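You operate a simulated robot arm through the tools that you are given. There is no shell and no other tool. Be economical: measure what you need, move in short steps, check, and stop when the job is done.

You are at the controls of a simulated two-armed robot. One attempt, no reset.

## Task
Put the green end cap on top of the orange beacon dome. Put the flange scourer on the hose bench top away on the wheel bench top. Put the wax pad on the steel table shelf. Take the bench brush and put it on top of the grit pan. Take the carton marked "washers" from the vice bench top and put it on the air trolley top. Take the lube brush and leave it on the steel table top. Put the narrow offcut on the ply table top away on the vice bench top. Put the tray cloth on the narrow table top. Put the cleat file on top of the mesh nest. Pick up the scale brush with one hand, pass it to the other hand and put it on the narrow table top. Do these in any order. Set down upright: green end cap, flange scourer, wax pad, carton, narrow offcut, tray cloth.
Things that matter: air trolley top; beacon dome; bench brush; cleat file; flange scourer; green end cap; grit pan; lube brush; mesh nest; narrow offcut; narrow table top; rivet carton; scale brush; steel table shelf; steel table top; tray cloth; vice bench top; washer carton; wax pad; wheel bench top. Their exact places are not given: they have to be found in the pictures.

It is judged by the outcome, as a careful person would: the job done as asked, and still so three seconds after it is handed in. It fails if anything else is knocked over, pushed out of place, dropped, spilled or broken. A push-on lid holds only when it is set on centred and level and pressed home; a screw cap is set on level and turned clockwise until tight. Flat cloth is picked up by pressing the open fingertips on it (5 to 10 N) and closing them slowly along it; thin cloth reads only 2 to 8 mm in the jaws.

## Robot
Two 7-joint arms with two-finger parallel grippers on one trunk, on a base that drives. Base frame: it is fixed to the floor where the robot stands at the start and does not move with it; the origin is under the middle of the robot, x ahead of it, y to its left, z up. Readings come in mm, rad, newtons and seconds.
The left shoulder is at the start at [50, 168, 1082], the right one opposite. With the tool pointing down near the work surface each hand reaches from about 200 to 660 mm from the robot's upright axis, wherever it stands, measured 20 degrees to its own side. Places, roughly: air trolley top [3500, -500, 800]; beacon dome (10x10x12 cm) [-1000, -300, 800]; bench brush (17x5x14 cm) [-1000, -1300, 900]; cleat file (15x4x10 cm) [-4500, 0, 800]; flange scourer (10x6x10 cm) [600, -400, 900]; green end cap (8x8x10 cm) [500, -200, 900]; grit pan (23x22x13 cm) [-1000, -1500, 900]; lube brush (5x5x14 cm) [-2800, -400, 800]; mesh nest (19x15x5 cm) [-4200, -100, 800]; narrow offcut (14x4x6 cm) [-4200, 200, 800]; narrow table top [-3000, 0, 800]; rivet carton, washer carton [-1250, -1500, 1000]; scale brush (9x5x12 cm) [-6300, 1300, 800]; steel table shelf [-1200, 0, 200]; steel table top [-1200, 0, 800]; tray cloth (8x6x10 cm) [-4400, 300, 800]; vice bench top [-1200, -1400, 900]; wax pad (10x6x10 cm) [600, -600, 900]; wheel bench top [3800, -7200, 800]. Payload 1.57 kg a hand.
The tool frame of a hand sits at the grasp point between the pads (the TCP): z along the fingers, y along the line on which they close. The tips reach 30 mm beyond it. Largest opening 80 mm; finger width 17, thickness 12; the body of the gripper, 40 by 82 mm, starts 80 mm behind the TCP.
Orientation is that of the tool frame in the base frame, as a unit quaternion [w, x, y, z]. With the fingers straight down and closing along the base's y, the tool's x points along the base's -x, its y along +y and its z along -z.

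## Interface
- The arms move only by the tool nudge_tool. It takes "left_moves", "right_moves" or both (then of equal length, played together; a hand with none holds still); each is a list that holds one entry, the list of rows, each a list of 7 numbers: the shift along the tool's x, y, z in units of 100 mm (1.0 is 100 mm), then the turn, a rotation vector about the tool's x, y, z in units of 180 degrees (1.0 is 180 degrees), then the opening, from 0 (shut) to 1 (fully open). In form: [[[tx, ty, tz, ax, ay, az, fingers], ...]]. A call has 1 to 10 rows; each row is the pose to reach, as a shift and turn from the pose commanded when the call began, along the tool's axes at that moment. A call with a number of a shift or a turn outside -1 to 1 is refused whole. Rows are played at 5 a second. More than 50 mm and 0.15 rad between two rows, or a gripper value outside its range, and nothing of the call is played. Where a pose cannot be reached the arm comes as near as it can. A force on the tool above 40 N (or 10 N above the force at the start of the call, whichever is more), or a blocked arm, ends the call early, and 0.2 s more pass. The fingers move at their own pace (about 45 mm/s each) and stop on an object; they squeeze with about 30 N. The grip force told is the motor's: it shows also when the fingers shut on nothing. Time passes only in rows, and 0.2 s behind the last, so rows that repeat a pose let the fingers close. The reply holds the time, the measured pose of the TCP, the force on the tool along the base axes, the opening and the grip force, in the units named above and with some noise, with the torque about the TCP (base axes, N m) and any sound that the robot's microphone picked up.
- Cameras (640 x 400 px; columns grow to the right, rows downward): "scene" is now at [116.3, -47.9, 1300]; the picture's right is [-0.53, -0.85, 0.00], its down [-0.42, 0.26, -0.87] and it looks along [0.73, -0.46, -0.50] (base axes); focal length 249 px, centre (320, 200). "left" rides on the left gripper at [72, 7, -122] in its tool frame; the picture's right is [-0.09, 1.00, 0.00], its down [-0.84, -0.08, -0.54] and it looks along [-0.54, -0.05, 0.84] (tool axes); focal length 238 px, centre (320, 200). "right" rides on the right gripper at [72, -7, -122] in its tool frame; the picture's right is [0.09, 1.00, 0.00], its down [-0.84, 0.08, -0.54] and it looks along [-0.54, 0.05, 0.84] (tool axes); focal length 238 px, centre (320, 200).
- camera(camera): a new picture of that camera. No time passes.
- raise_lower(by): slides the trunk up (or, below 0, down) by that many mm; the arms and the scene camera ride with it, the base frame stays. It gives what a move gives, with no picture.
- base_move(legs): drives the robot by 1 to 6 legs, each [ahead, left, turn to the left] in mm, mm and rad, along the robot's own axes; the way and the turn of a leg run together, so that a leg with both is an arc; at most 1500 mm and 3.142 rad a leg. The arms and the cameras ride along, it lands a little off, and it stops where it bumps. It gives what a move gives.
- turn_head(pan, tilt): turns the head with the scene camera to pan (to the left, within 1.396 rad either way) and tilt (down, from -0.506 to 1.204), counted from straight ahead of the robot. It gives what a move gives.
- pixel_to_xyz(camera, pixels): there is no depth. For up to 12 entries [column, row, z] of the newest picture of that camera ("zoom" is the newest enlarged one), the place [x, y] in the base frame at which the ray of that pixel passes the height z, good to about 3 mm. No time passes.
- enlarge(camera, box): a new picture of the part [left, top, right, bottom] of that camera's present view, enlarged. No time passes.
- close_job(): hands the job in; it is judged then, once.

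Keep the steps short. Do not move on a guess: measure, check each grasp and each placing, and mend mistakes. In all there are 357 turns and 286 pictures (those below and enlarged ones count). Leave the grippers open and the arms clear of the work at the hand-in unless told otherwise, and finish with a single line.

The tools are called after ">>>" by a JSON object that holds its "op" and its "data". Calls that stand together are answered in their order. nudge_tool: Moves the arms, as the interface text tells. Its arguments: {"type":"object","properties":{"left_moves":{"type":"array"},"right_moves":{"type":"array"}},"required":[]} The other tools are called the same way: raise_lower (by) slides the trunk up or down; base_move (legs) drives the base; turn_head (pan, tilt) turns the head that bears the scene camera; camera (camera) takes a picture; pixel_to_xyz (camera, pixels) gives the place at which the rays of pixels pass given heights; enlarge (camera, box) takes an enlarged picture of a part of a camera's view; close_job () hands the job in.

At the start:

```text
time: 0.0
left_tcp_pos: [410.1, -24.1, 1173.6]
left_tool_rot: [0.0, -0.001, 1.0, 0.001]
left_ft_force: [0.2, 0.1, -0.2]
left_moment: [0.02, -0.02, -0.03]
left_width: 79.8
left_gripper_force: 0.0
right_tcp_pos: [318.0, -351.3, 1164.2]
right_tool_rot: [0.0, 0.001, 1.0, 0.0]
right_ft_force: [0.5, -0.1, 0.4]
right_moment: [-0.02, 0.02, 0.02]
right_width: 80.0
right_gripper_force: 0.0
trunk travel left (down, up): [-250.0, 193.0]
robot x, y, heading: [1.6, 1.1, 0.001]
head pan, tilt: [-0.564, 0.518]
```

scene: 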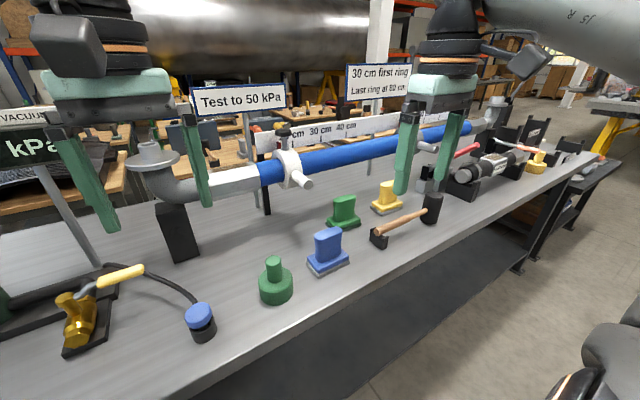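
right: 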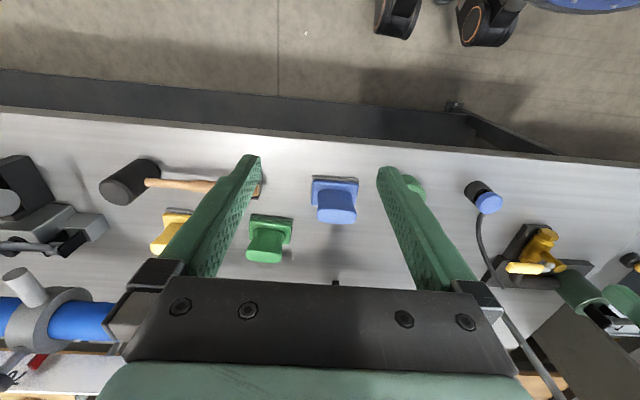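
left: 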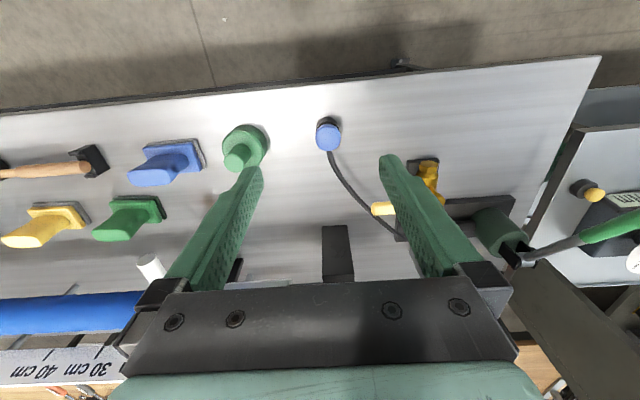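

I see the hose bench ahead with a green knobbed cap and blue, green and yellow pads. I'll enlarge that part to tell them apart.

>>> {"op": "enlarge", "data": {"camera": "scene", "box": [240, 160, 460, 310]}}

>>> {"op": "pixel_to_xyz", "data": {"camera": "scene", "pixels": [[276, 290, 900], [328, 260, 900], [344, 222, 900], [388, 205, 900], [276, 290, 850], [328, 260, 850], [344, 222, 850], [388, 205, 850]]}}

```text
2.67 times, centred on (350, 235) of scene
```

zoom: 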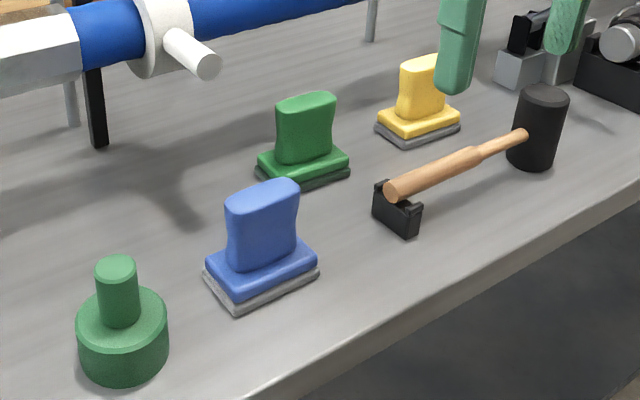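

```text
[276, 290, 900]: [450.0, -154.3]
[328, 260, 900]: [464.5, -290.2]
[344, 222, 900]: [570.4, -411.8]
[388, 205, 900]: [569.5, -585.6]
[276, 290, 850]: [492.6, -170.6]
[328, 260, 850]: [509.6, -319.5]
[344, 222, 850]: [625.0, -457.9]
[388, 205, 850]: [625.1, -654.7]
```

Blue, green and yellow pads stand in a row. The rough places suggest green is the scourer and yellow the wax pad. I'll triangulate with the right and left cameras to get their heights.

>>> {"op": "pixel_to_xyz", "data": {"camera": "right", "pixels": [[269, 247, 900], [269, 247, 850], [336, 207, 900], [336, 207, 850], [163, 240, 900], [163, 240, 850]]}}

>>> {"op": "pixel_to_xyz", "data": {"camera": "left", "pixels": [[238, 157, 900], [238, 157, 850], [245, 145, 850], [245, 145, 800], [328, 134, 850], [15, 240, 900], [110, 232, 900], [148, 178, 900]]}}

>>> {"op": "pixel_to_xyz", "data": {"camera": "scene", "pixels": [[272, 262, 900], [327, 230, 900], [344, 199, 900], [388, 185, 900], [272, 262, 850], [327, 230, 850], [344, 199, 850], [388, 185, 850]]}}

>>> {"op": "turn_head", "data": {"pan": -1.3, "tilt": 0.2}}

>>> {"op": "camera", "data": {"camera": "scene"}}

>>> {"op": "turn_head", "data": {"pan": 1.3, "tilt": 0.2}}

>>> {"op": "camera", "data": {"camera": "scene"}}

```text
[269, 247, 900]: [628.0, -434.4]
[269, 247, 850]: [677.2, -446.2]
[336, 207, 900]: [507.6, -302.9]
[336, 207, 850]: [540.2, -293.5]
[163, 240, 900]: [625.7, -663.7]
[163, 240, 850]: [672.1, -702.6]
```

```text
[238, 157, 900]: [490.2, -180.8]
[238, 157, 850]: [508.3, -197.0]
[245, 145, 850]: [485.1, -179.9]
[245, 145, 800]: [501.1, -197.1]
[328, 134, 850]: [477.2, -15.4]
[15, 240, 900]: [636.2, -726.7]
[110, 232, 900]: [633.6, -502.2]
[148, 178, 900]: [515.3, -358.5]
```

```text
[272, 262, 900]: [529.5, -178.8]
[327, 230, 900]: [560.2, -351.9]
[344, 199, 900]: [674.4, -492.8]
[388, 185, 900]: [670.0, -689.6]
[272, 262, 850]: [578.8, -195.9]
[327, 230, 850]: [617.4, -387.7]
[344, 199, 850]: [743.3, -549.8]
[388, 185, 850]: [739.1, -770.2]
```

```text
time: 1.1
left_tcp_pos: [409.9, -24.8, 1171.9]
left_tool_rot: [0.0, -0.001, 1.0, 0.0]
left_ft_force: [0.2, -0.1, 0.0]
left_moment: [0.0, 0.02, 0.01]
left_width: 79.9
left_gripper_force: 0.0
right_tcp_pos: [317.7, -351.5, 1165.7]
right_tool_rot: [0.0, 0.001, 1.0, 0.001]
right_ft_force: [0.1, 0.7, 0.1]
right_moment: [0.02, -0.02, 0.01]
right_width: 80.1
right_gripper_force: 0.1
trunk travel left (down, up): [-250.0, 193.0]
robot x, y, heading: [-2.6, 0.6, -0.002]
head pan, tilt: [-1.3, 0.201]
```

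```text
281 pictures are left
```

scene: 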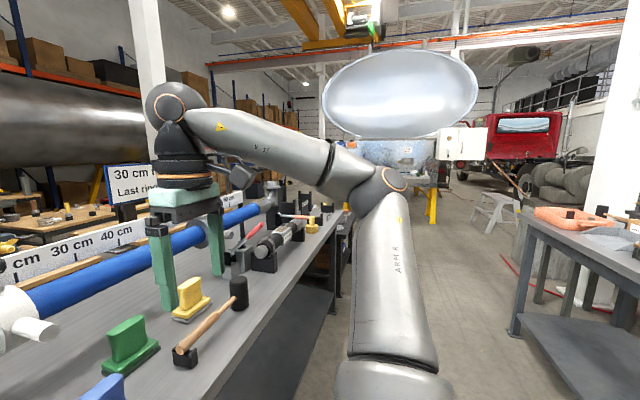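

```text
time: 3.4
left_tcp_pos: [409.3, -24.2, 1173.3]
left_tool_rot: [0.0, -0.001, 1.0, 0.0]
left_ft_force: [0.2, -0.4, -1.0]
left_moment: [-0.03, 0.02, 0.0]
left_width: 80.1
left_gripper_force: 0.1
right_tcp_pos: [317.6, -351.4, 1165.0]
right_tool_rot: [-0.001, 0.0, 1.0, 0.0]
right_ft_force: [0.6, 0.5, 0.4]
right_moment: [-0.04, 0.0, -0.03]
right_width: 80.0
right_gripper_force: 0.2
trunk travel left (down, up): [-250.0, 193.0]
robot x, y, heading: [0.0, 1.7, 0.002]
head pan, tilt: [1.3, 0.201]
```

```text
280 pictures are left
```

scene: 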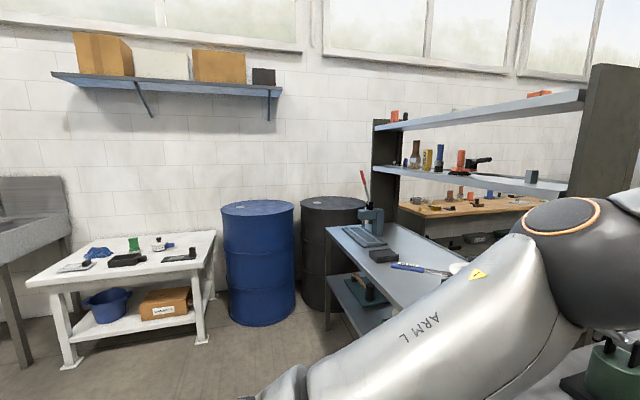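

Both tops look about z 955, so the bench top is about 850. I'll take the cap with the right hand, moving the left hand aside first.

>>> {"op": "turn_head", "data": {"pan": -0.3, "tilt": 0.65}}

>>> {"op": "nudge_tool", "data": {"left_moves": [[[0, 0.4, 0, 0, 0, 0, 1], [0, 0.7, 0, 0, 0, 0, 1], [0, 1.0, 0, 0, 0, 0, 1], [0, 1.0, 0, 0, 0, 0, 1]]], "right_moves": [[[-0.3, 0.3, 0, 0, 0, 0, 1], [-0.55, 0.6, 0, 0, 0, 0, 1], [-0.75, 0.9, 0, 0, 0, 0, 1], [-0.8, 1.0, 0, 0, 0, 0, 1]]]}}

>>> {"op": "nudge_tool", "data": {"left_moves": [[[0, 0.3, 0, 0, 0, 0, 1], [0, 0.6, 0, 0, 0, 0, 1], [0, 0.8, 0, 0, 0, 0, 1]]], "right_moves": [[[-0.1, 0.3, 0, 0, 0, 0, 1], [-0.2, 0.6, 0, 0, 0, 0, 1], [-0.2, 0.9, 0, 0, 0, 0, 1]]]}}

>>> {"op": "camera", "data": {"camera": "right"}}

>>> {"op": "camera", "data": {"camera": "scene"}}

```text
time: 5.1
left_tcp_pos: [409.4, -24.5, 1172.8]
left_tool_rot: [0.0, -0.001, 1.0, 0.0]
left_ft_force: [-0.7, 0.9, -0.3]
left_moment: [0.0, -0.02, 0.01]
left_width: 79.8
left_gripper_force: 0.1
right_tcp_pos: [317.6, -351.3, 1164.7]
right_tool_rot: [0.001, 0.0, 1.0, 0.0]
right_ft_force: [-0.5, -0.1, 1.3]
right_moment: [-0.02, 0.02, 0.03]
right_width: 80.1
right_gripper_force: 0.1
trunk travel left (down, up): [-250.0, 193.0]
robot x, y, heading: [-0.2, 2.3, -0.004]
head pan, tilt: [-0.3, 0.649]
```

```text
time: 6.1
left_tcp_pos: [411.2, 75.6, 1171.8]
left_tool_rot: [0.0, 0.0, 1.0, 0.001]
left_ft_force: [0.8, -0.2, 0.2]
left_moment: [-0.01, -0.04, 0.01]
left_width: 79.9
left_gripper_force: 0.0
right_tcp_pos: [397.6, -251.9, 1161.4]
right_tool_rot: [0.0, 0.001, 1.0, 0.0]
right_ft_force: [0.2, -0.2, -0.2]
right_moment: [0.01, 0.0, 0.02]
right_width: 80.1
right_gripper_force: 0.1
trunk travel left (down, up): [-250.0, 193.0]
robot x, y, heading: [-1.3, 0.2, -0.002]
head pan, tilt: [-0.3, 0.649]
```

```text
time: 6.9
left_tcp_pos: [406.0, 154.3, 1174.6]
left_tool_rot: [0.001, -0.001, 1.0, -0.001]
left_ft_force: [0.1, 0.4, -0.3]
left_moment: [-0.01, -0.02, -0.01]
left_width: 80.3
left_gripper_force: 0.0
right_tcp_pos: [409.7, -175.6, 1158.0]
right_tool_rot: [0.002, 0.002, 1.0, 0.0]
right_ft_force: [-0.9, -0.5, 0.1]
right_moment: [-0.04, -0.02, -0.01]
right_width: 79.8
right_gripper_force: 0.1
right hand out of reach, approached as far as the arm can: row 3
trunk travel left (down, up): [-250.0, 193.0]
robot x, y, heading: [-1.6, -2.0, -0.001]
head pan, tilt: [-0.3, 0.649]
```

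```text
279 pictures are left
```

right: 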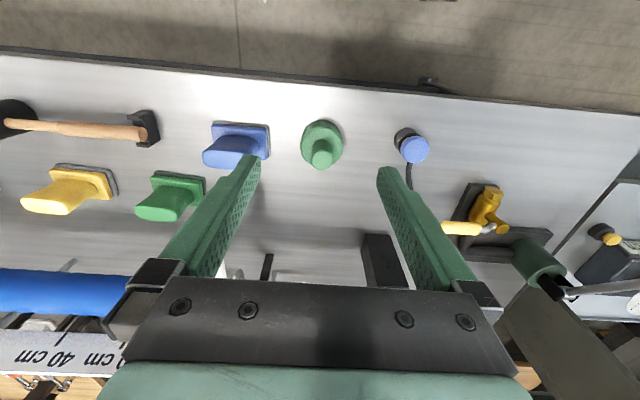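

```text
278 pictures are left
```

scene: 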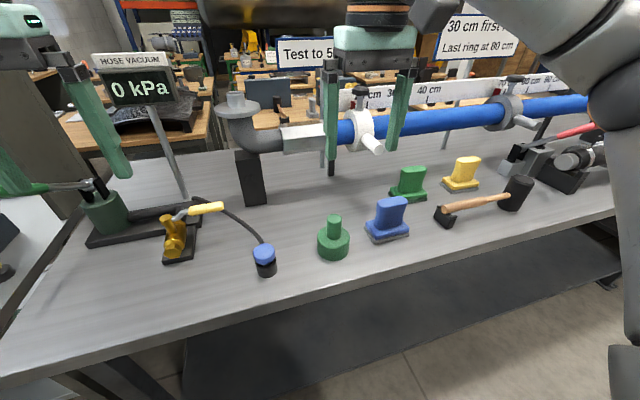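

The knob top is at (322,162) in the right picture and (334,219) in the scene one. I'll solve for its height.

>>> {"op": "pixel_to_xyz", "data": {"camera": "right", "pixels": [[322, 160, 940], [322, 160, 970], [322, 135, 860], [42, 206, 950], [155, 213, 950], [222, 158, 950], [415, 149, 860]]}}

>>> {"op": "pixel_to_xyz", "data": {"camera": "scene", "pixels": [[334, 218, 940], [334, 218, 970], [334, 246, 860], [466, 161, 950], [412, 170, 950], [392, 202, 950], [264, 254, 860]]}}

```text
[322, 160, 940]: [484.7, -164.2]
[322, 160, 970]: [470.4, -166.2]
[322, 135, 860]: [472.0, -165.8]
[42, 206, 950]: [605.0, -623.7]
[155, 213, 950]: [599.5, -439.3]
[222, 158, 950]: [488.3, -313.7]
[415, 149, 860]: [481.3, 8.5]
```

```text
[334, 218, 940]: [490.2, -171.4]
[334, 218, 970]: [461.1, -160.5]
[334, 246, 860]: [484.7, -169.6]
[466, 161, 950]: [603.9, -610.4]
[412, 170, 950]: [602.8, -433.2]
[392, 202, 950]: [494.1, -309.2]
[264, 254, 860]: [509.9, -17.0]
```

Knob top is about (481,-166,948) and the pad tops are near z 950. I'll lower the right hand over the knob to z about 1000.

>>> {"op": "nudge_tool", "data": {"right_moves": [[[-0.1, 0, 0.3, 0, 0, 0, 1], [-0.3, 0, 0.6, 0, 0, 0, 1], [-0.5, 0, 0.9, 0, 0, 0, 1], [-0.62, -0.05, 1.0, 0, 0, 0, 1], [-0.62, -0.05, 1.0, 0, 0, 0, 1]]]}}

>>> {"op": "camera", "data": {"camera": "right"}}

```text
time: 8.1
left_tcp_pos: [408.1, 153.5, 1174.0]
left_tool_rot: [0.0, -0.001, 1.0, 0.0]
left_ft_force: [-0.1, 0.0, 0.3]
left_moment: [0.03, -0.02, -0.01]
left_width: 79.9
left_gripper_force: 0.1
right_tcp_pos: [470.2, -179.4, 1058.1]
right_tool_rot: [0.0, 0.001, 1.0, 0.0]
right_ft_force: [-0.4, 0.3, 0.1]
right_moment: [0.01, 0.0, -0.01]
right_width: 80.1
right_gripper_force: 0.0
trunk travel left (down, up): [-250.0, 193.0]
robot x, y, heading: [4.4, -2.0, -0.002]
head pan, tilt: [-0.3, 0.649]
```

```text
277 pictures are left
```

right: 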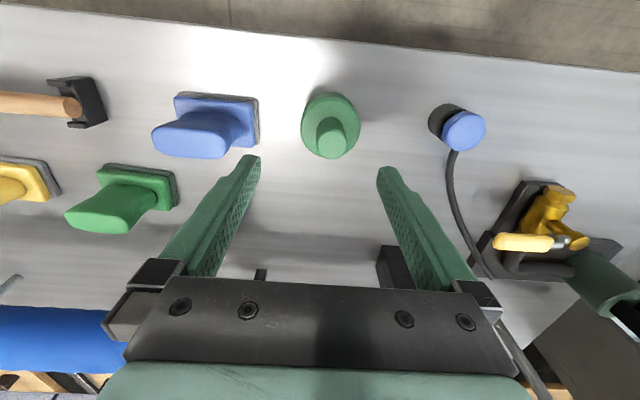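

>>> {"op": "pixel_to_xyz", "data": {"camera": "right", "pixels": [[332, 142, 948], [318, 142, 948], [348, 142, 948], [332, 124, 948], [332, 158, 948]]}}

>>> {"op": "enlarge", "data": {"camera": "right", "box": [260, 70, 400, 180]}}

```text
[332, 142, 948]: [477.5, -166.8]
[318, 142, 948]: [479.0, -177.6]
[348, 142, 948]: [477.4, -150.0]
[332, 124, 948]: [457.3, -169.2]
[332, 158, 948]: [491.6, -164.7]
```

```text
3.64 times, centred on (330, 125) of right
```

zoom: 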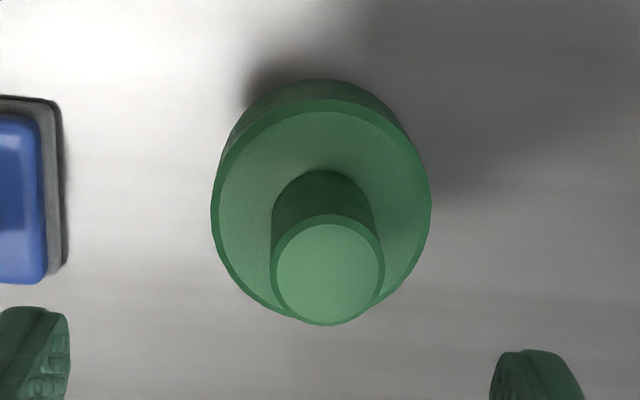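

Knob centre is at about (479,-166). I'll go down to z about 938 and close.

>>> {"op": "nudge_tool", "data": {"right_moves": [[[-0.05, 0.08, 0.3, 0, 0, 0, 1], [-0.09, 0.13, 0.6, 0, 0, 0, 1], [-0.09, 0.13, 0.9, 0, 0, 0, 1], [-0.09, 0.13, 1.0, 0, 0, 0, 1]]]}}

>>> {"op": "nudge_tool", "data": {"right_moves": [[[0, 0, 0.1, 0, 0, 0, 1], [0, 0, 0.2, 0, 0, 0, 1], [0, 0, 0.2, 0, 0, 0, 0.5], [0, 0, 0.2, 0, 0, 0, 0.1], [0, 0, 0.2, 0, 0, 0, 0.1], [0, 0, 0.2, 0, 0, 0, 0.1]]]}}

>>> {"op": "camera", "data": {"camera": "right"}}

```text
time: 9.1
left_tcp_pos: [408.0, 152.4, 1174.6]
left_tool_rot: [0.0, -0.001, 1.0, 0.0]
left_ft_force: [-1.3, -0.1, 0.1]
left_moment: [0.02, -0.01, -0.01]
left_width: 79.9
left_gripper_force: 0.0
right_tcp_pos: [479.7, -166.1, 956.5]
right_tool_rot: [0.001, 0.001, 1.0, 0.0]
right_ft_force: [0.4, 0.0, -0.3]
right_moment: [0.05, 0.0, 0.02]
right_width: 80.1
right_gripper_force: 0.0
trunk travel left (down, up): [-250.0, 193.0]
robot x, y, heading: [-3.7, 0.0, -0.002]
head pan, tilt: [-0.3, 0.649]
```

```text
time: 10.5
left_tcp_pos: [408.0, 153.7, 1172.9]
left_tool_rot: [-0.001, -0.001, 1.0, 0.001]
left_ft_force: [-0.4, -0.4, 0.4]
left_moment: [-0.03, -0.03, 0.0]
left_width: 79.9
left_gripper_force: 0.1
right_tcp_pos: [478.8, -166.7, 937.4]
right_tool_rot: [0.001, 0.001, 1.0, 0.0]
right_ft_force: [0.0, -0.6, 0.3]
right_moment: [-0.09, 0.05, 0.02]
right_width: 30.9
right_gripper_force: 22.1
trunk travel left (down, up): [-250.0, 193.0]
robot x, y, heading: [2.9, 2.4, 0.003]
head pan, tilt: [-0.3, 0.649]
```

```text
275 pictures are left
```

right: 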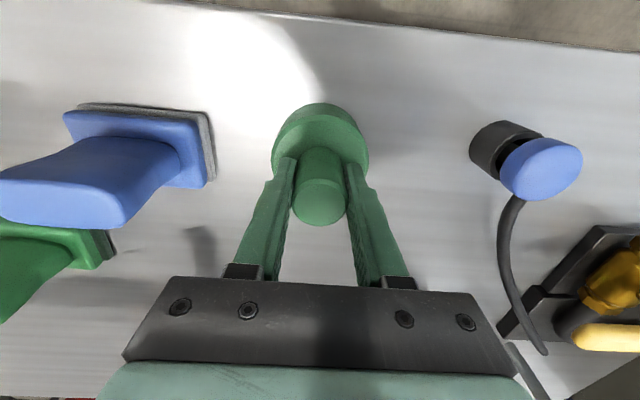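

The cap is held at 31 mm. I'll lift it, pull both hands in, and back off from the bench to look behind.

>>> {"op": "nudge_tool", "data": {"right_moves": [[[0, 0, -0.3, 0, 0, 0, 0], [0, 0, -0.6, 0, 0, 0, 0], [0, 0, -0.9, 0, 0, 0, 0], [0.3, -0.3, -1.0, 0, 0, 0, 0], [0.6, -0.6, -1.0, 0, 0, 0, 0], [0.9, -0.8, -1.0, 0, 0, 0, 0]]]}}

>>> {"op": "base_move", "data": {"legs": [[-350, 0, 0], [0, 0, 1.571], [0, 0, 1.571]]}}

>>> {"op": "turn_head", "data": {"pan": 0, "tilt": 0.5}}

>>> {"op": "camera", "data": {"camera": "scene"}}

```text
time: 11.9
left_tcp_pos: [408.2, 154.4, 1173.6]
left_tool_rot: [0.0, -0.001, 1.0, 0.0]
left_ft_force: [0.2, 0.2, 0.4]
left_moment: [0.03, 0.01, 0.0]
left_width: 80.0
left_gripper_force: 0.1
right_tcp_pos: [386.8, -246.6, 1036.3]
right_tool_rot: [0.001, 0.001, 1.0, 0.0]
right_ft_force: [0.6, 0.2, 0.4]
right_moment: [-0.02, -0.01, 0.0]
right_width: 30.6
right_gripper_force: 29.9
right hand out of reach, approached as far as the arm can: row 3
trunk travel left (down, up): [-250.0, 193.0]
robot x, y, heading: [-0.6, 1.6, 0.002]
head pan, tilt: [-0.3, 0.649]
```

```text
time: 21.9
left_tcp_pos: [-744.7, -168.2, 1173.5]
left_tool_rot: [0.0, 1.0, 0.019, 0.001]
left_ft_force: [-0.1, 0.0, -0.4]
left_moment: [0.01, -0.03, 0.02]
left_width: 79.9
left_gripper_force: 0.2
right_tcp_pos: [-738.0, 232.7, 1037.0]
right_tool_rot: [0.0, 1.0, 0.017, 0.0]
right_ft_force: [0.4, -0.1, -0.7]
right_moment: [-0.03, 0.01, 0.02]
right_width: 30.7
right_gripper_force: 29.6
trunk travel left (down, up): [-250.0, 193.0]
robot x, y, heading: [-343.6, 2.9, -3.106]
head pan, tilt: [-0.3, 0.649]
```

```text
time: 22.7
left_tcp_pos: [-743.9, -167.9, 1174.2]
left_tool_rot: [0.0, 1.0, 0.019, -0.001]
left_ft_force: [0.2, -0.3, 0.8]
left_moment: [-0.02, 0.0, -0.01]
left_width: 79.9
left_gripper_force: 0.1
right_tcp_pos: [-738.0, 233.0, 1035.8]
right_tool_rot: [0.0, 1.0, 0.018, 0.0]
right_ft_force: [0.1, 0.2, 0.0]
right_moment: [0.0, -0.06, 0.01]
right_width: 30.7
right_gripper_force: 30.2
trunk travel left (down, up): [-250.0, 193.0]
robot x, y, heading: [-345.5, 2.6, -3.104]
head pan, tilt: [0.0, 0.499]
```

```text
274 pictures are left
```

scene: 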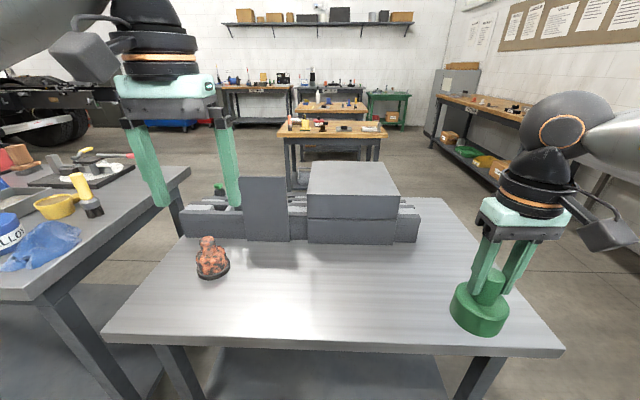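

The steel table is ahead, with an orange thing at (212,258) and a green one at (218,190). I'll enlarge there, and look at the shelf.

>>> {"op": "enlarge", "data": {"camera": "scene", "box": [150, 160, 310, 290]}}

>>> {"op": "pixel_to_xyz", "data": {"camera": "scene", "pixels": [[105, 338, 800], [560, 350, 800], [212, 278, 800], [390, 205, 800], [460, 205, 800], [212, 240, 900], [190, 175, 900], [40, 300, 900], [300, 350, 200], [400, 350, 200]]}}

>>> {"op": "turn_head", "data": {"pan": 0, "tilt": 0.95}}

>>> {"op": "camera", "data": {"camera": "scene"}}

```text
3.08 times, centred on (230, 225) of scene
```

zoom: 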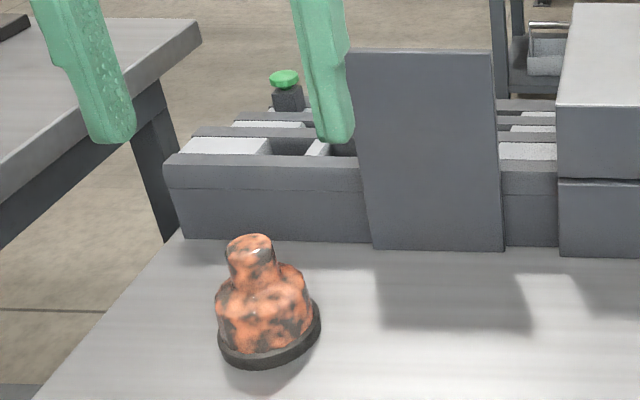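

```text
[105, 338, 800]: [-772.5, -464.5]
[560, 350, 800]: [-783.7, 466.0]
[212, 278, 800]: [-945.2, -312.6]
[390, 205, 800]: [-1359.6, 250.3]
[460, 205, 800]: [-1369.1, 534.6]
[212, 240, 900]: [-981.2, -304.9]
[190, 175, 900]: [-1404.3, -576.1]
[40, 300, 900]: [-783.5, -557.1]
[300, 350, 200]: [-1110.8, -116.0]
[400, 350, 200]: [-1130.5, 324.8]
```

```text
time: 23.6
left_tcp_pos: [-743.2, -167.8, 1174.4]
left_tool_rot: [0.0, 1.0, 0.02, 0.0]
left_ft_force: [1.3, 0.2, -0.3]
left_moment: [0.01, 0.0, -0.03]
left_width: 79.9
left_gripper_force: 0.0
right_tcp_pos: [-738.0, 232.8, 1037.1]
right_tool_rot: [0.0, 1.0, 0.019, -0.001]
right_ft_force: [-0.2, 0.7, -0.4]
right_moment: [0.04, 0.02, 0.0]
right_width: 30.9
right_gripper_force: 30.8
trunk travel left (down, up): [-250.0, 193.0]
robot x, y, heading: [-341.1, 3.6, -3.105]
head pan, tilt: [0.0, 0.949]
```

```text
272 pictures are left
```

scene: 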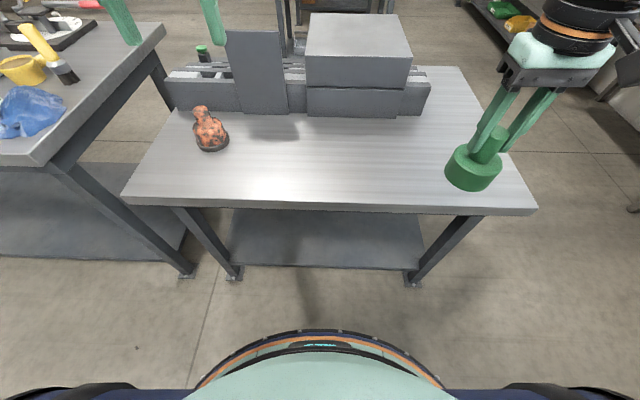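

The dome is at about (-985,-305), orange with blotches and a neck. The table front edge is at x about -780. I'll move robot-left 430 and ahead 80 so the right hand can reach the dome, then look at it closely.

>>> {"op": "base_move", "data": {"legs": [[80, 430, -0.037]]}}

>>> {"op": "turn_head", "data": {"pan": -0.15, "tilt": 0.75}}

>>> {"op": "camera", "data": {"camera": "scene"}}

>>> {"op": "camera", "data": {"camera": "right"}}

>>> {"op": "camera", "data": {"camera": "left"}}

```text
time: 26.2
left_tcp_pos: [-820.2, -575.4, 1173.1]
left_tool_rot: [0.0, 1.0, 0.0, 0.0]
left_ft_force: [0.0, -1.4, 0.5]
left_moment: [0.0, -0.01, -0.02]
left_width: 80.1
left_gripper_force: 0.0
right_tcp_pos: [-799.6, -177.1, 1036.8]
right_tool_rot: [0.0, 1.0, -0.001, 0.0]
right_ft_force: [0.3, 0.1, -0.6]
right_moment: [0.01, 0.0, -0.01]
right_width: 30.6
right_gripper_force: 30.1
trunk travel left (down, up): [-250.0, 193.0]
robot x, y, heading: [-412.4, -416.5, -3.144]
head pan, tilt: [0.0, 0.949]
```

```text
time: 26.9
left_tcp_pos: [-819.5, -575.5, 1174.6]
left_tool_rot: [0.0, 1.0, 0.001, 0.0]
left_ft_force: [-0.1, 0.1, -0.5]
left_moment: [0.04, 0.01, 0.0]
left_width: 79.9
left_gripper_force: 0.1
right_tcp_pos: [-800.0, -175.4, 1035.8]
right_tool_rot: [0.0, 1.0, -0.001, 0.0]
right_ft_force: [0.4, 0.3, -0.8]
right_moment: [-0.01, 0.0, 0.03]
right_width: 30.6
right_gripper_force: 30.0
trunk travel left (down, up): [-250.0, 193.0]
robot x, y, heading: [-412.3, -423.8, -3.134]
head pan, tilt: [-0.15, 0.75]
```

```text
271 pictures are left
```

scene: 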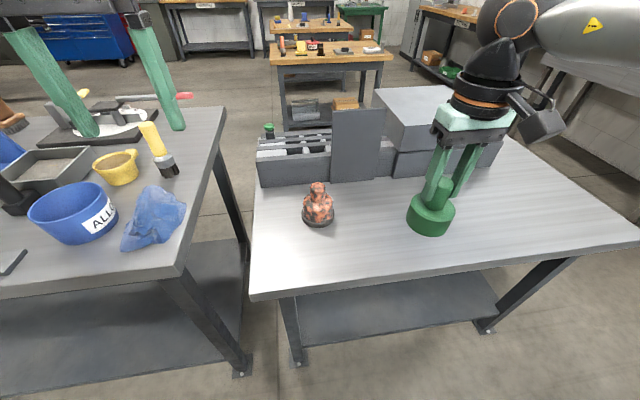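

```text
270 pictures are left
```

right: 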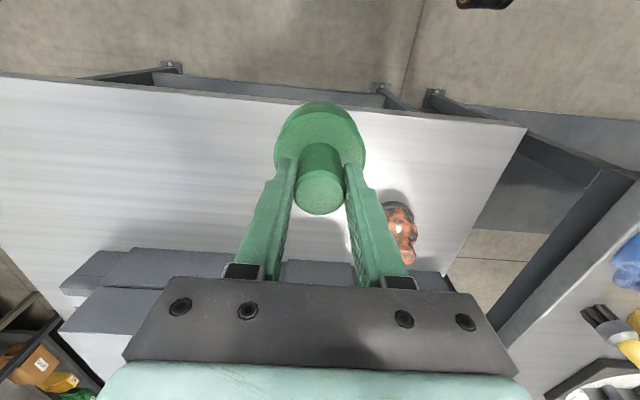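

```text
269 pictures are left
```

left: 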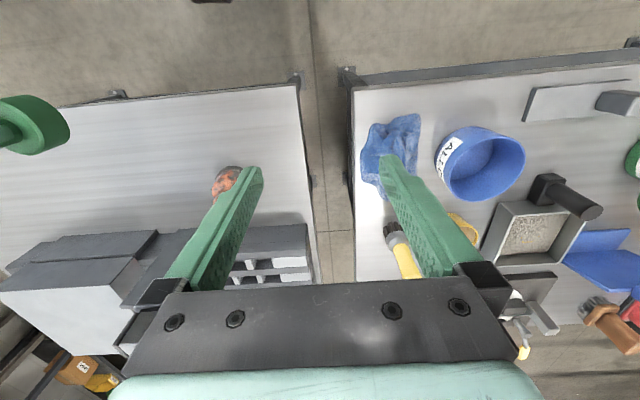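

>>> {"op": "enlarge", "data": {"camera": "scene", "box": [270, 165, 370, 235]}}

>>> {"op": "enlarge", "data": {"camera": "right", "box": [360, 170, 460, 280]}}

>>> {"op": "pixel_to_xyz", "data": {"camera": "scene", "pixels": [[318, 219, 800], [318, 219, 780], [318, 186, 900], [318, 186, 920], [430, 225, 948], [255, 300, 800]]}}

>>> {"op": "pixel_to_xyz", "data": {"camera": "right", "pixels": [[408, 258, 900], [408, 258, 920], [396, 205, 800], [525, 125, 800], [525, 125, 760]]}}

```text
5.71 times, centred on (320, 200) of scene
```

zoom: 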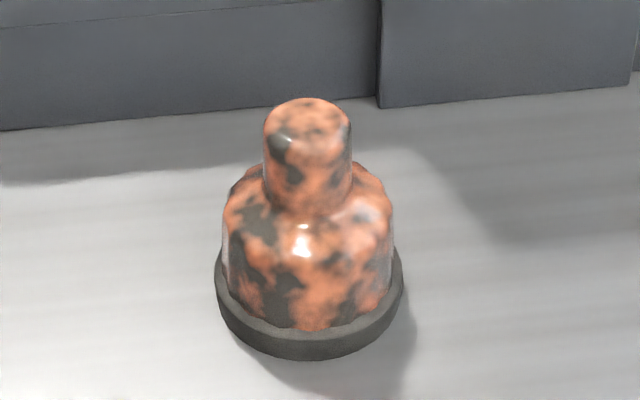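

```text
3.64 times, centred on (410, 225) of right
```

zoom: 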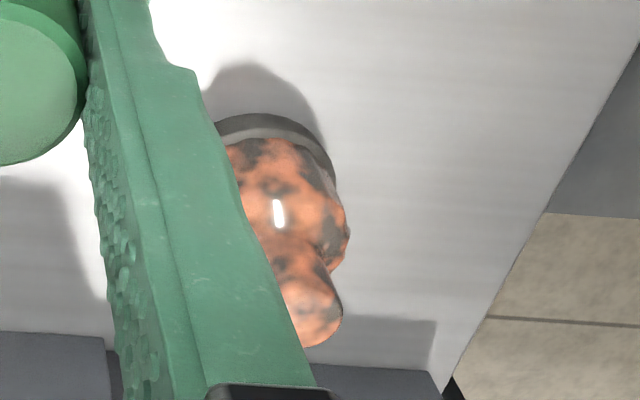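

```text
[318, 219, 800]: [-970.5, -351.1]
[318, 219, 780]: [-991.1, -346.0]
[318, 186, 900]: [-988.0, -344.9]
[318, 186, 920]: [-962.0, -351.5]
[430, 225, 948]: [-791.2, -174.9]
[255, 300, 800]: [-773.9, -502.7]
```

```text
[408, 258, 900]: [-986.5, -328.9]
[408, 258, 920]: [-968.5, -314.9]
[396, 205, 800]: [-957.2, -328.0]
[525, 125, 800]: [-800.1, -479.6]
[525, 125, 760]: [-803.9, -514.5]
```

The neck top triangulates to about (-1005,-340,885). I'll bring the cap halfway there, above everything, and measure again.

>>> {"op": "nudge_tool", "data": {"right_moves": [[[-0.35, 0.2, -0.1, 0, 0, 0, 0], [-0.7, 0.4, -0.2, 0, 0, 0, 0], [-1.0, 0.6, -0.2, 0, 0, 0, 0], [-1.0, 0.6, -0.2, 0, 0, 0, 0]]]}}

>>> {"op": "camera", "data": {"camera": "scene"}}

>>> {"op": "camera", "data": {"camera": "right"}}

```text
time: 27.9
left_tcp_pos: [-820.3, -576.1, 1172.7]
left_tool_rot: [0.0, 1.0, 0.001, 0.001]
left_ft_force: [-0.2, -0.2, -0.1]
left_moment: [0.03, -0.06, 0.01]
left_width: 79.7
left_gripper_force: 0.1
right_tcp_pos: [-898.0, -228.6, 1059.8]
right_tool_rot: [0.0, 1.0, -0.001, 0.0]
right_ft_force: [-0.6, 0.0, -0.4]
right_moment: [-0.01, 0.0, -0.01]
right_width: 30.7
right_gripper_force: 29.7
right hand out of reach, approached as far as the arm can: row 3, 4
trunk travel left (down, up): [-250.0, 193.0]
robot x, y, heading: [-413.4, -417.6, -3.139]
head pan, tilt: [-0.15, 0.75]
```

```text
266 pictures are left
```

scene: 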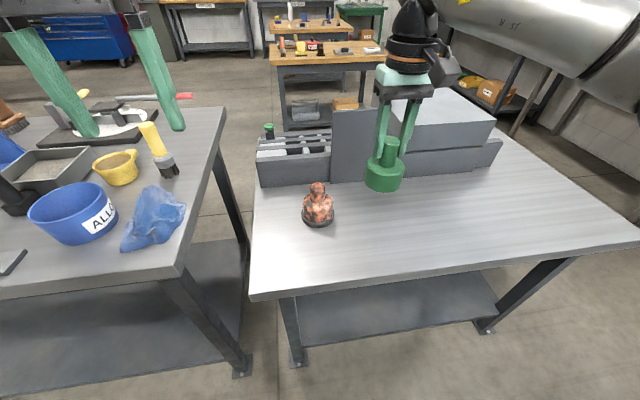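

```text
265 pictures are left
```

right: 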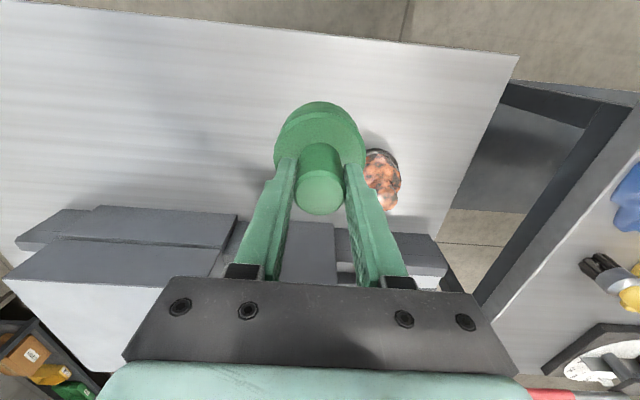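

The arm is near its limit at this height. I'll drive ahead 70 and raise the trunk 100, which makes reaching down easier.

>>> {"op": "base_move", "data": {"legs": [[70, 0, 0]]}}

>>> {"op": "raise_lower", "data": {"by": 100}}

>>> {"op": "nudge_tool", "data": {"right_moves": [[[-0.1, 0.3, 0.3, 0, 0, 0, 0], [-0.2, 0.6, 0.6, 0, 0, 0, 0], [-0.3, 0.85, 0.9, 0, 0, 0, 0], [-0.37, 1.0, 1.0, 0, 0, 0, 0], [-0.37, 1.0, 1.0, 0, 0, 0, 0]]]}}

>>> {"op": "camera", "data": {"camera": "scene"}}

>>> {"op": "camera", "data": {"camera": "left"}}

```text
time: 28.9
left_tcp_pos: [-891.7, -575.8, 1173.3]
left_tool_rot: [0.0, 1.0, 0.002, 0.001]
left_ft_force: [-0.1, -0.8, 0.4]
left_moment: [-0.04, -0.01, 0.01]
left_width: 79.8
left_gripper_force: 0.1
right_tcp_pos: [-969.2, -229.6, 1058.7]
right_tool_rot: [-0.001, 1.0, -0.001, 0.0]
right_ft_force: [-0.6, -0.1, -1.4]
right_moment: [0.03, -0.04, 0.0]
right_width: 30.7
right_gripper_force: 29.9
trunk travel left (down, up): [-250.0, 193.0]
robot x, y, heading: [-481.3, -418.8, -3.144]
head pan, tilt: [-0.15, 0.75]
```

```text
time: 30.3
left_tcp_pos: [-890.6, -576.6, 1273.7]
left_tool_rot: [0.0, 1.0, 0.002, -0.001]
left_ft_force: [-0.2, 0.7, 0.7]
left_moment: [-0.03, 0.04, -0.02]
left_width: 80.0
left_gripper_force: 0.0
right_tcp_pos: [-969.0, -230.2, 1159.3]
right_tool_rot: [0.001, 1.0, -0.001, 0.0]
right_ft_force: [0.0, -0.1, -1.5]
right_moment: [-0.04, -0.02, 0.0]
right_width: 30.5
right_gripper_force: 29.9
trunk travel left (down, up): [-350.0, 93.0]
robot x, y, heading: [-482.5, -419.5, -3.136]
head pan, tilt: [-0.15, 0.75]
```

```text
time: 31.5
left_tcp_pos: [-891.9, -576.4, 1273.6]
left_tool_rot: [-0.001, 1.0, 0.002, 0.0]
left_ft_force: [0.7, -0.1, -0.7]
left_moment: [0.02, -0.04, -0.01]
left_width: 80.0
left_gripper_force: 0.0
right_tcp_pos: [-951.2, -265.4, 1061.7]
right_tool_rot: [0.001, 1.0, 0.0, -0.001]
right_ft_force: [-0.3, -0.3, -0.7]
right_moment: [0.0, 0.02, 0.04]
right_width: 30.6
right_gripper_force: 29.8
right hand out of reach, approached as far as the arm can: row 1, 2, 3, 4, 5
trunk travel left (down, up): [-350.0, 93.0]
robot x, y, heading: [-479.9, -423.9, -3.141]
head pan, tilt: [-0.15, 0.75]
```

```text
264 pictures are left
```

scene: 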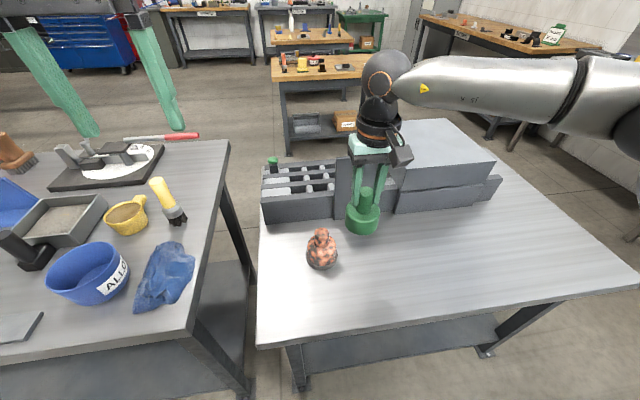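

```text
263 pictures are left
```

left: 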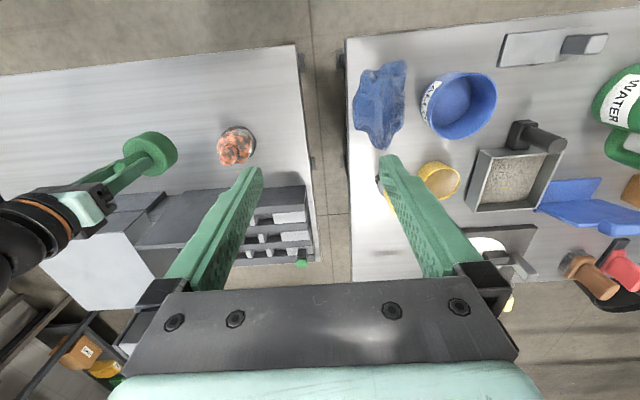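

The limit is in reaching inward, so I'll shift robot-left by 110 mm to put the dome further to the right side.

>>> {"op": "base_move", "data": {"legs": [[0, 110, 0]]}}

>>> {"op": "camera", "data": {"camera": "left"}}

>>> {"op": "camera", "data": {"camera": "scene"}}

```text
time: 32.6
left_tcp_pos: [-888.9, -686.4, 1273.3]
left_tool_rot: [-0.001, 1.0, 0.002, 0.001]
left_ft_force: [-0.6, 0.1, 0.1]
left_moment: [0.03, -0.02, -0.01]
left_width: 80.0
left_gripper_force: 0.0
right_tcp_pos: [-952.4, -375.0, 1061.1]
right_tool_rot: [0.0, 1.0, 0.0, 0.0]
right_ft_force: [0.2, 0.1, -0.9]
right_moment: [0.0, -0.03, 0.02]
right_width: 30.9
right_gripper_force: 30.4
trunk travel left (down, up): [-350.0, 93.0]
robot x, y, heading: [-486.3, -529.6, -3.138]
head pan, tilt: [-0.15, 0.75]
```

```text
262 pictures are left
```

left: 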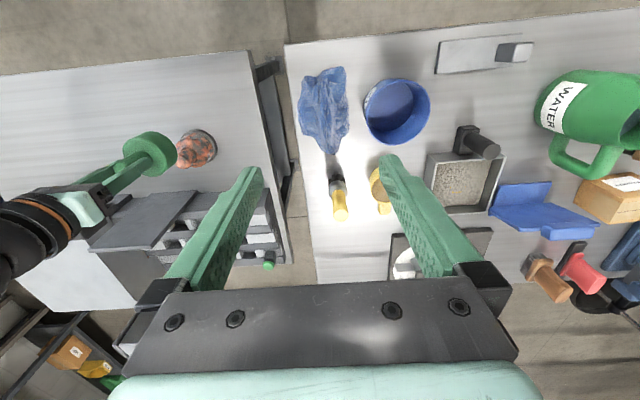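

```text
261 pictures are left
```

scene: 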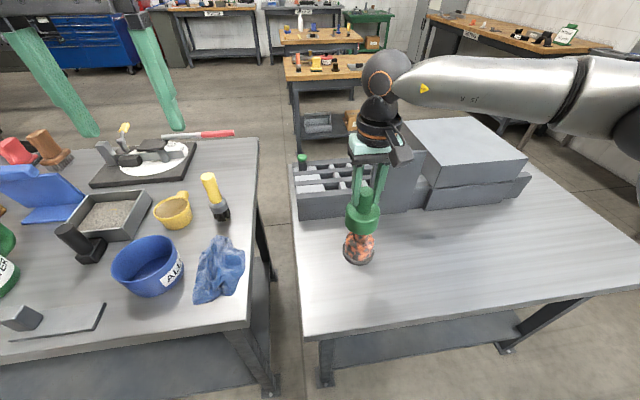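

>>> {"op": "enlarge", "data": {"camera": "left", "box": [110, 100, 250, 190]}}

>>> {"op": "pixel_to_xyz", "data": {"camera": "scene", "pixels": [[340, 256, 770], [359, 265, 760], [376, 256, 770], [297, 340, 765]]}}

```text
4.44 times, centred on (180, 145) of left
```

zoom: 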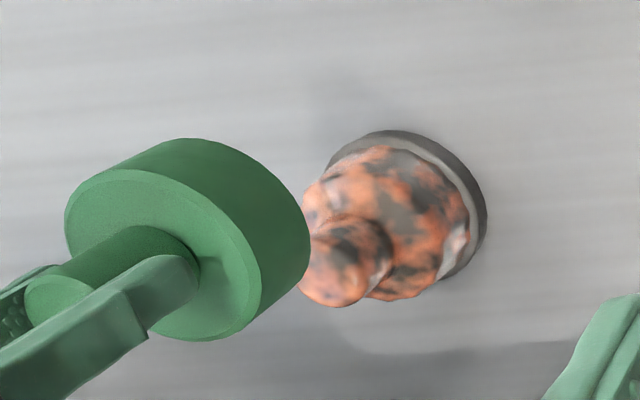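

```text
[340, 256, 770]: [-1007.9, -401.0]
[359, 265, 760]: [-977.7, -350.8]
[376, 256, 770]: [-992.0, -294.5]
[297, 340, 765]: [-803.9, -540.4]
```

>>> {"op": "pixel_to_xyz", "data": {"camera": "zoom", "pixels": [[337, 268, 885], [337, 268, 875], [405, 208, 765], [488, 210, 770], [400, 130, 770]]}}

```text
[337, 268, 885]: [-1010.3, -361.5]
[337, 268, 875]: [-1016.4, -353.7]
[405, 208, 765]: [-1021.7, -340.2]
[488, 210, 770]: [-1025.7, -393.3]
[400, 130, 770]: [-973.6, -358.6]
```

Combining views, the dome axis is at about (-1015,-346). I'll bring the cap over it at z 1000, leaving about 25 mm gap, and check from both cameras.

>>> {"op": "nudge_tool", "data": {"right_moves": [[[-0.3, -0.15, 0.0, 0, 0, 0, 0], [-0.63, -0.29, 0.0, 0, 0, 0, 0], [-0.63, -0.29, 0.3, 0, 0, 0, 0], [-0.63, -0.29, 0.6, 0, 0, 0, 0], [-0.63, -0.29, 0.6, 0, 0, 0, 0]]]}}

>>> {"op": "enlarge", "data": {"camera": "left", "box": [110, 100, 250, 190]}}

>>> {"op": "enlarge", "data": {"camera": "scene", "box": [300, 190, 420, 280]}}

```text
time: 33.9
left_tcp_pos: [-890.4, -685.0, 1273.7]
left_tool_rot: [0.0, 1.0, 0.002, -0.001]
left_ft_force: [-0.2, 0.0, -0.3]
left_moment: [0.01, 0.01, -0.01]
left_width: 80.1
left_gripper_force: 0.2
right_tcp_pos: [-990.4, -329.0, 1009.2]
right_tool_rot: [0.002, 1.0, 0.0, -0.002]
right_ft_force: [0.0, -0.5, -1.2]
right_moment: [-0.01, 0.02, -0.02]
right_width: 30.8
right_gripper_force: 29.8
right hand out of reach, approached as far as the arm can: row 1, 2, 3, 4, 5
trunk travel left (down, up): [-350.0, 93.0]
robot x, y, heading: [-482.0, -531.2, -3.136]
head pan, tilt: [-0.15, 0.75]
```

```text
4.44 times, centred on (180, 145) of left
```

zoom: 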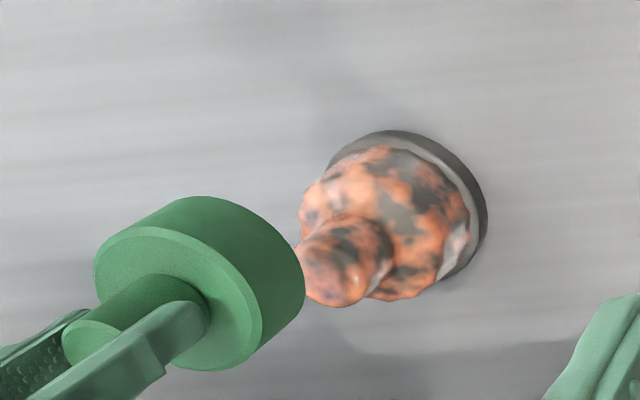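

```text
4.44 times, centred on (360, 235) of scene
```

zoom: 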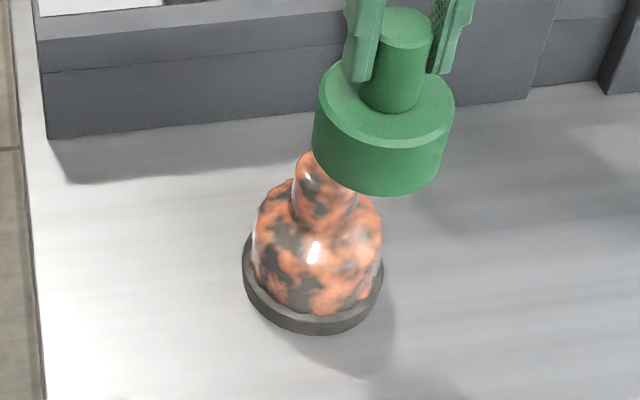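

The arm still lacks reach, and reach improves with the shoulder higher above the hand. I'll raise the trunk 90 more and then lower the hand.

>>> {"op": "raise_lower", "data": {"by": 90}}

>>> {"op": "nudge_tool", "data": {"right_moves": [[[0, 0, 0.4, 0, 0, 0, 0], [-0.1, 0.05, 0.8, 0, 0, 0, 0], [-0.25, 0.17, 0.9, 0, 0, 0, 0], [-0.25, 0.17, 0.9, 0, 0, 0, 0]]]}}

>>> {"op": "enlarge", "data": {"camera": "left", "box": [110, 100, 250, 190]}}

>>> {"op": "enlarge", "data": {"camera": "scene", "box": [300, 190, 420, 280]}}

```text
time: 35.1
left_tcp_pos: [-888.9, -685.0, 1363.7]
left_tool_rot: [0.0, 1.0, 0.001, -0.001]
left_ft_force: [0.3, -0.3, -0.3]
left_moment: [0.0, 0.02, 0.01]
left_width: 79.6
left_gripper_force: 0.1
right_tcp_pos: [-992.0, -328.6, 1099.9]
right_tool_rot: [0.001, 1.0, 0.0, -0.001]
right_ft_force: [-0.2, -0.6, -1.3]
right_moment: [-0.01, 0.0, -0.02]
right_width: 30.9
right_gripper_force: 29.6
trunk travel left (down, up): [-440.0, 3.0]
robot x, y, heading: [-482.3, -528.6, -3.135]
head pan, tilt: [-0.15, 0.75]
```

```text
time: 36.1
left_tcp_pos: [-890.6, -686.2, 1363.2]
left_tool_rot: [-0.001, 1.0, 0.001, 0.0]
left_ft_force: [0.7, 0.5, 0.5]
left_moment: [-0.01, 0.02, -0.01]
left_width: 80.0
left_gripper_force: 0.1
right_tcp_pos: [-975.8, -314.7, 1034.2]
right_tool_rot: [0.002, 1.0, -0.001, -0.001]
right_ft_force: [-0.5, 0.5, -0.6]
right_moment: [0.03, 0.0, -0.01]
right_width: 30.6
right_gripper_force: 30.3
right hand out of reach, approached as far as the arm can: row 1, 2, 3, 4
trunk travel left (down, up): [-440.0, 3.0]
robot x, y, heading: [-484.7, -531.9, -3.14]
head pan, tilt: [-0.15, 0.75]
```

```text
4.44 times, centred on (180, 145) of left
```

zoom: 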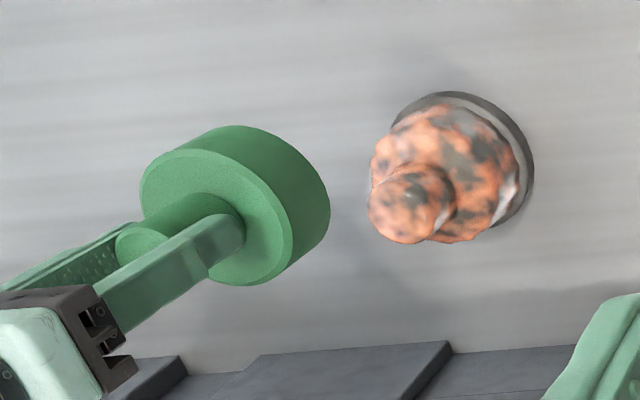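

```text
4.44 times, centred on (360, 235) of scene
```

zoom: 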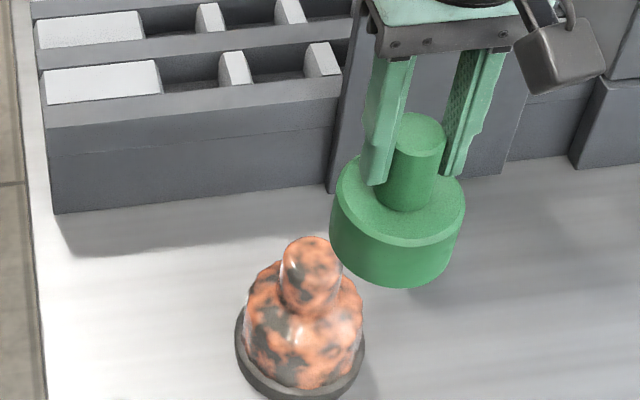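

Raising did not help; the hand simply needs a nearer shoulder. Turning the robot left swings the right shoulder forward, so I'll retract and lift the hand, then turn left 0.6.

>>> {"op": "nudge_tool", "data": {"right_moves": [[[0.4, 0, 0, 0, 0, 0, 0], [0.8, 0, -0.2, 0, 0, 0, 0], [0.9, 0, -0.6, 0, 0, 0, 0], [0.9, 0, -0.8, 0, 0, 0, 0], [0.9, 0, -0.8, 0, 0, 0, 0]]]}}

>>> {"op": "base_move", "data": {"legs": [[0, 0, 0.6]]}}

>>> {"op": "turn_head", "data": {"pan": -0.8, "tilt": 0.8}}

>>> {"op": "camera", "data": {"camera": "scene"}}

>>> {"op": "camera", "data": {"camera": "right"}}

```text
time: 37.3
left_tcp_pos: [-890.1, -685.2, 1363.0]
left_tool_rot: [0.0, 1.0, 0.002, 0.0]
left_ft_force: [-1.1, -0.2, 0.0]
left_moment: [0.01, 0.0, 0.0]
left_width: 79.9
left_gripper_force: 0.0
right_tcp_pos: [-882.3, -315.9, 1115.6]
right_tool_rot: [0.002, 1.0, 0.0, 0.0]
right_ft_force: [0.1, -1.0, -0.8]
right_moment: [0.03, -0.01, -0.01]
right_width: 30.7
right_gripper_force: 30.3
trunk travel left (down, up): [-440.0, 3.0]
robot x, y, heading: [-484.0, -532.5, -3.142]
head pan, tilt: [-0.15, 0.75]
```

```text
time: 39.4
left_tcp_pos: [-725.4, -892.8, 1363.5]
left_tool_rot: [0.001, 0.952, 0.306, 0.0]
left_ft_force: [0.7, 0.7, 0.1]
left_moment: [-0.05, -0.03, -0.03]
left_width: 79.9
left_gripper_force: 0.1
right_tcp_pos: [-932.2, -586.1, 1115.6]
right_tool_rot: [0.0, 0.953, 0.304, -0.001]
right_ft_force: [0.3, -0.5, -0.9]
right_moment: [-0.01, 0.03, 0.01]
right_width: 30.6
right_gripper_force: 30.2
trunk travel left (down, up): [-440.0, 3.0]
robot x, y, heading: [-483.0, -529.2, -2.519]
head pan, tilt: [-0.15, 0.75]
```

```text
time: 40.4
left_tcp_pos: [-724.6, -892.8, 1362.9]
left_tool_rot: [0.001, 0.952, 0.306, 0.0]
left_ft_force: [-0.8, -0.5, 0.2]
left_moment: [0.0, 0.0, 0.0]
left_width: 80.3
left_gripper_force: 0.0
right_tcp_pos: [-932.0, -586.5, 1115.9]
right_tool_rot: [0.001, 0.953, 0.304, 0.0]
right_ft_force: [-0.1, 0.3, -0.3]
right_moment: [0.0, 0.0, -0.03]
right_width: 30.6
right_gripper_force: 30.7
trunk travel left (down, up): [-440.0, 3.0]
robot x, y, heading: [-479.7, -533.1, -2.517]
head pan, tilt: [-0.799, 0.799]
```

```text
255 pictures are left
```

scene: 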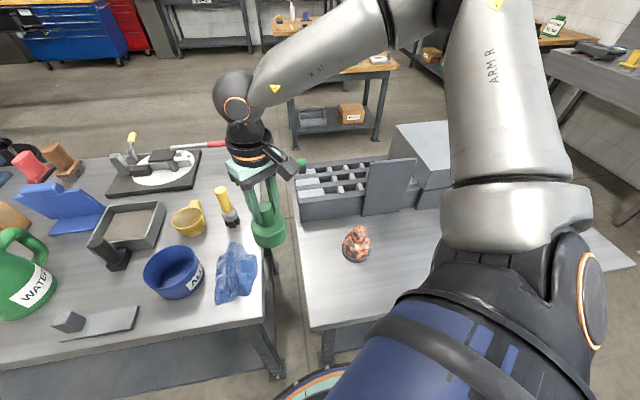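

```text
254 pictures are left
```

right: 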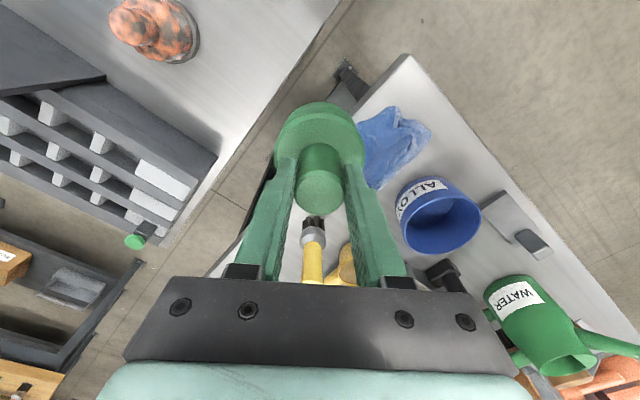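

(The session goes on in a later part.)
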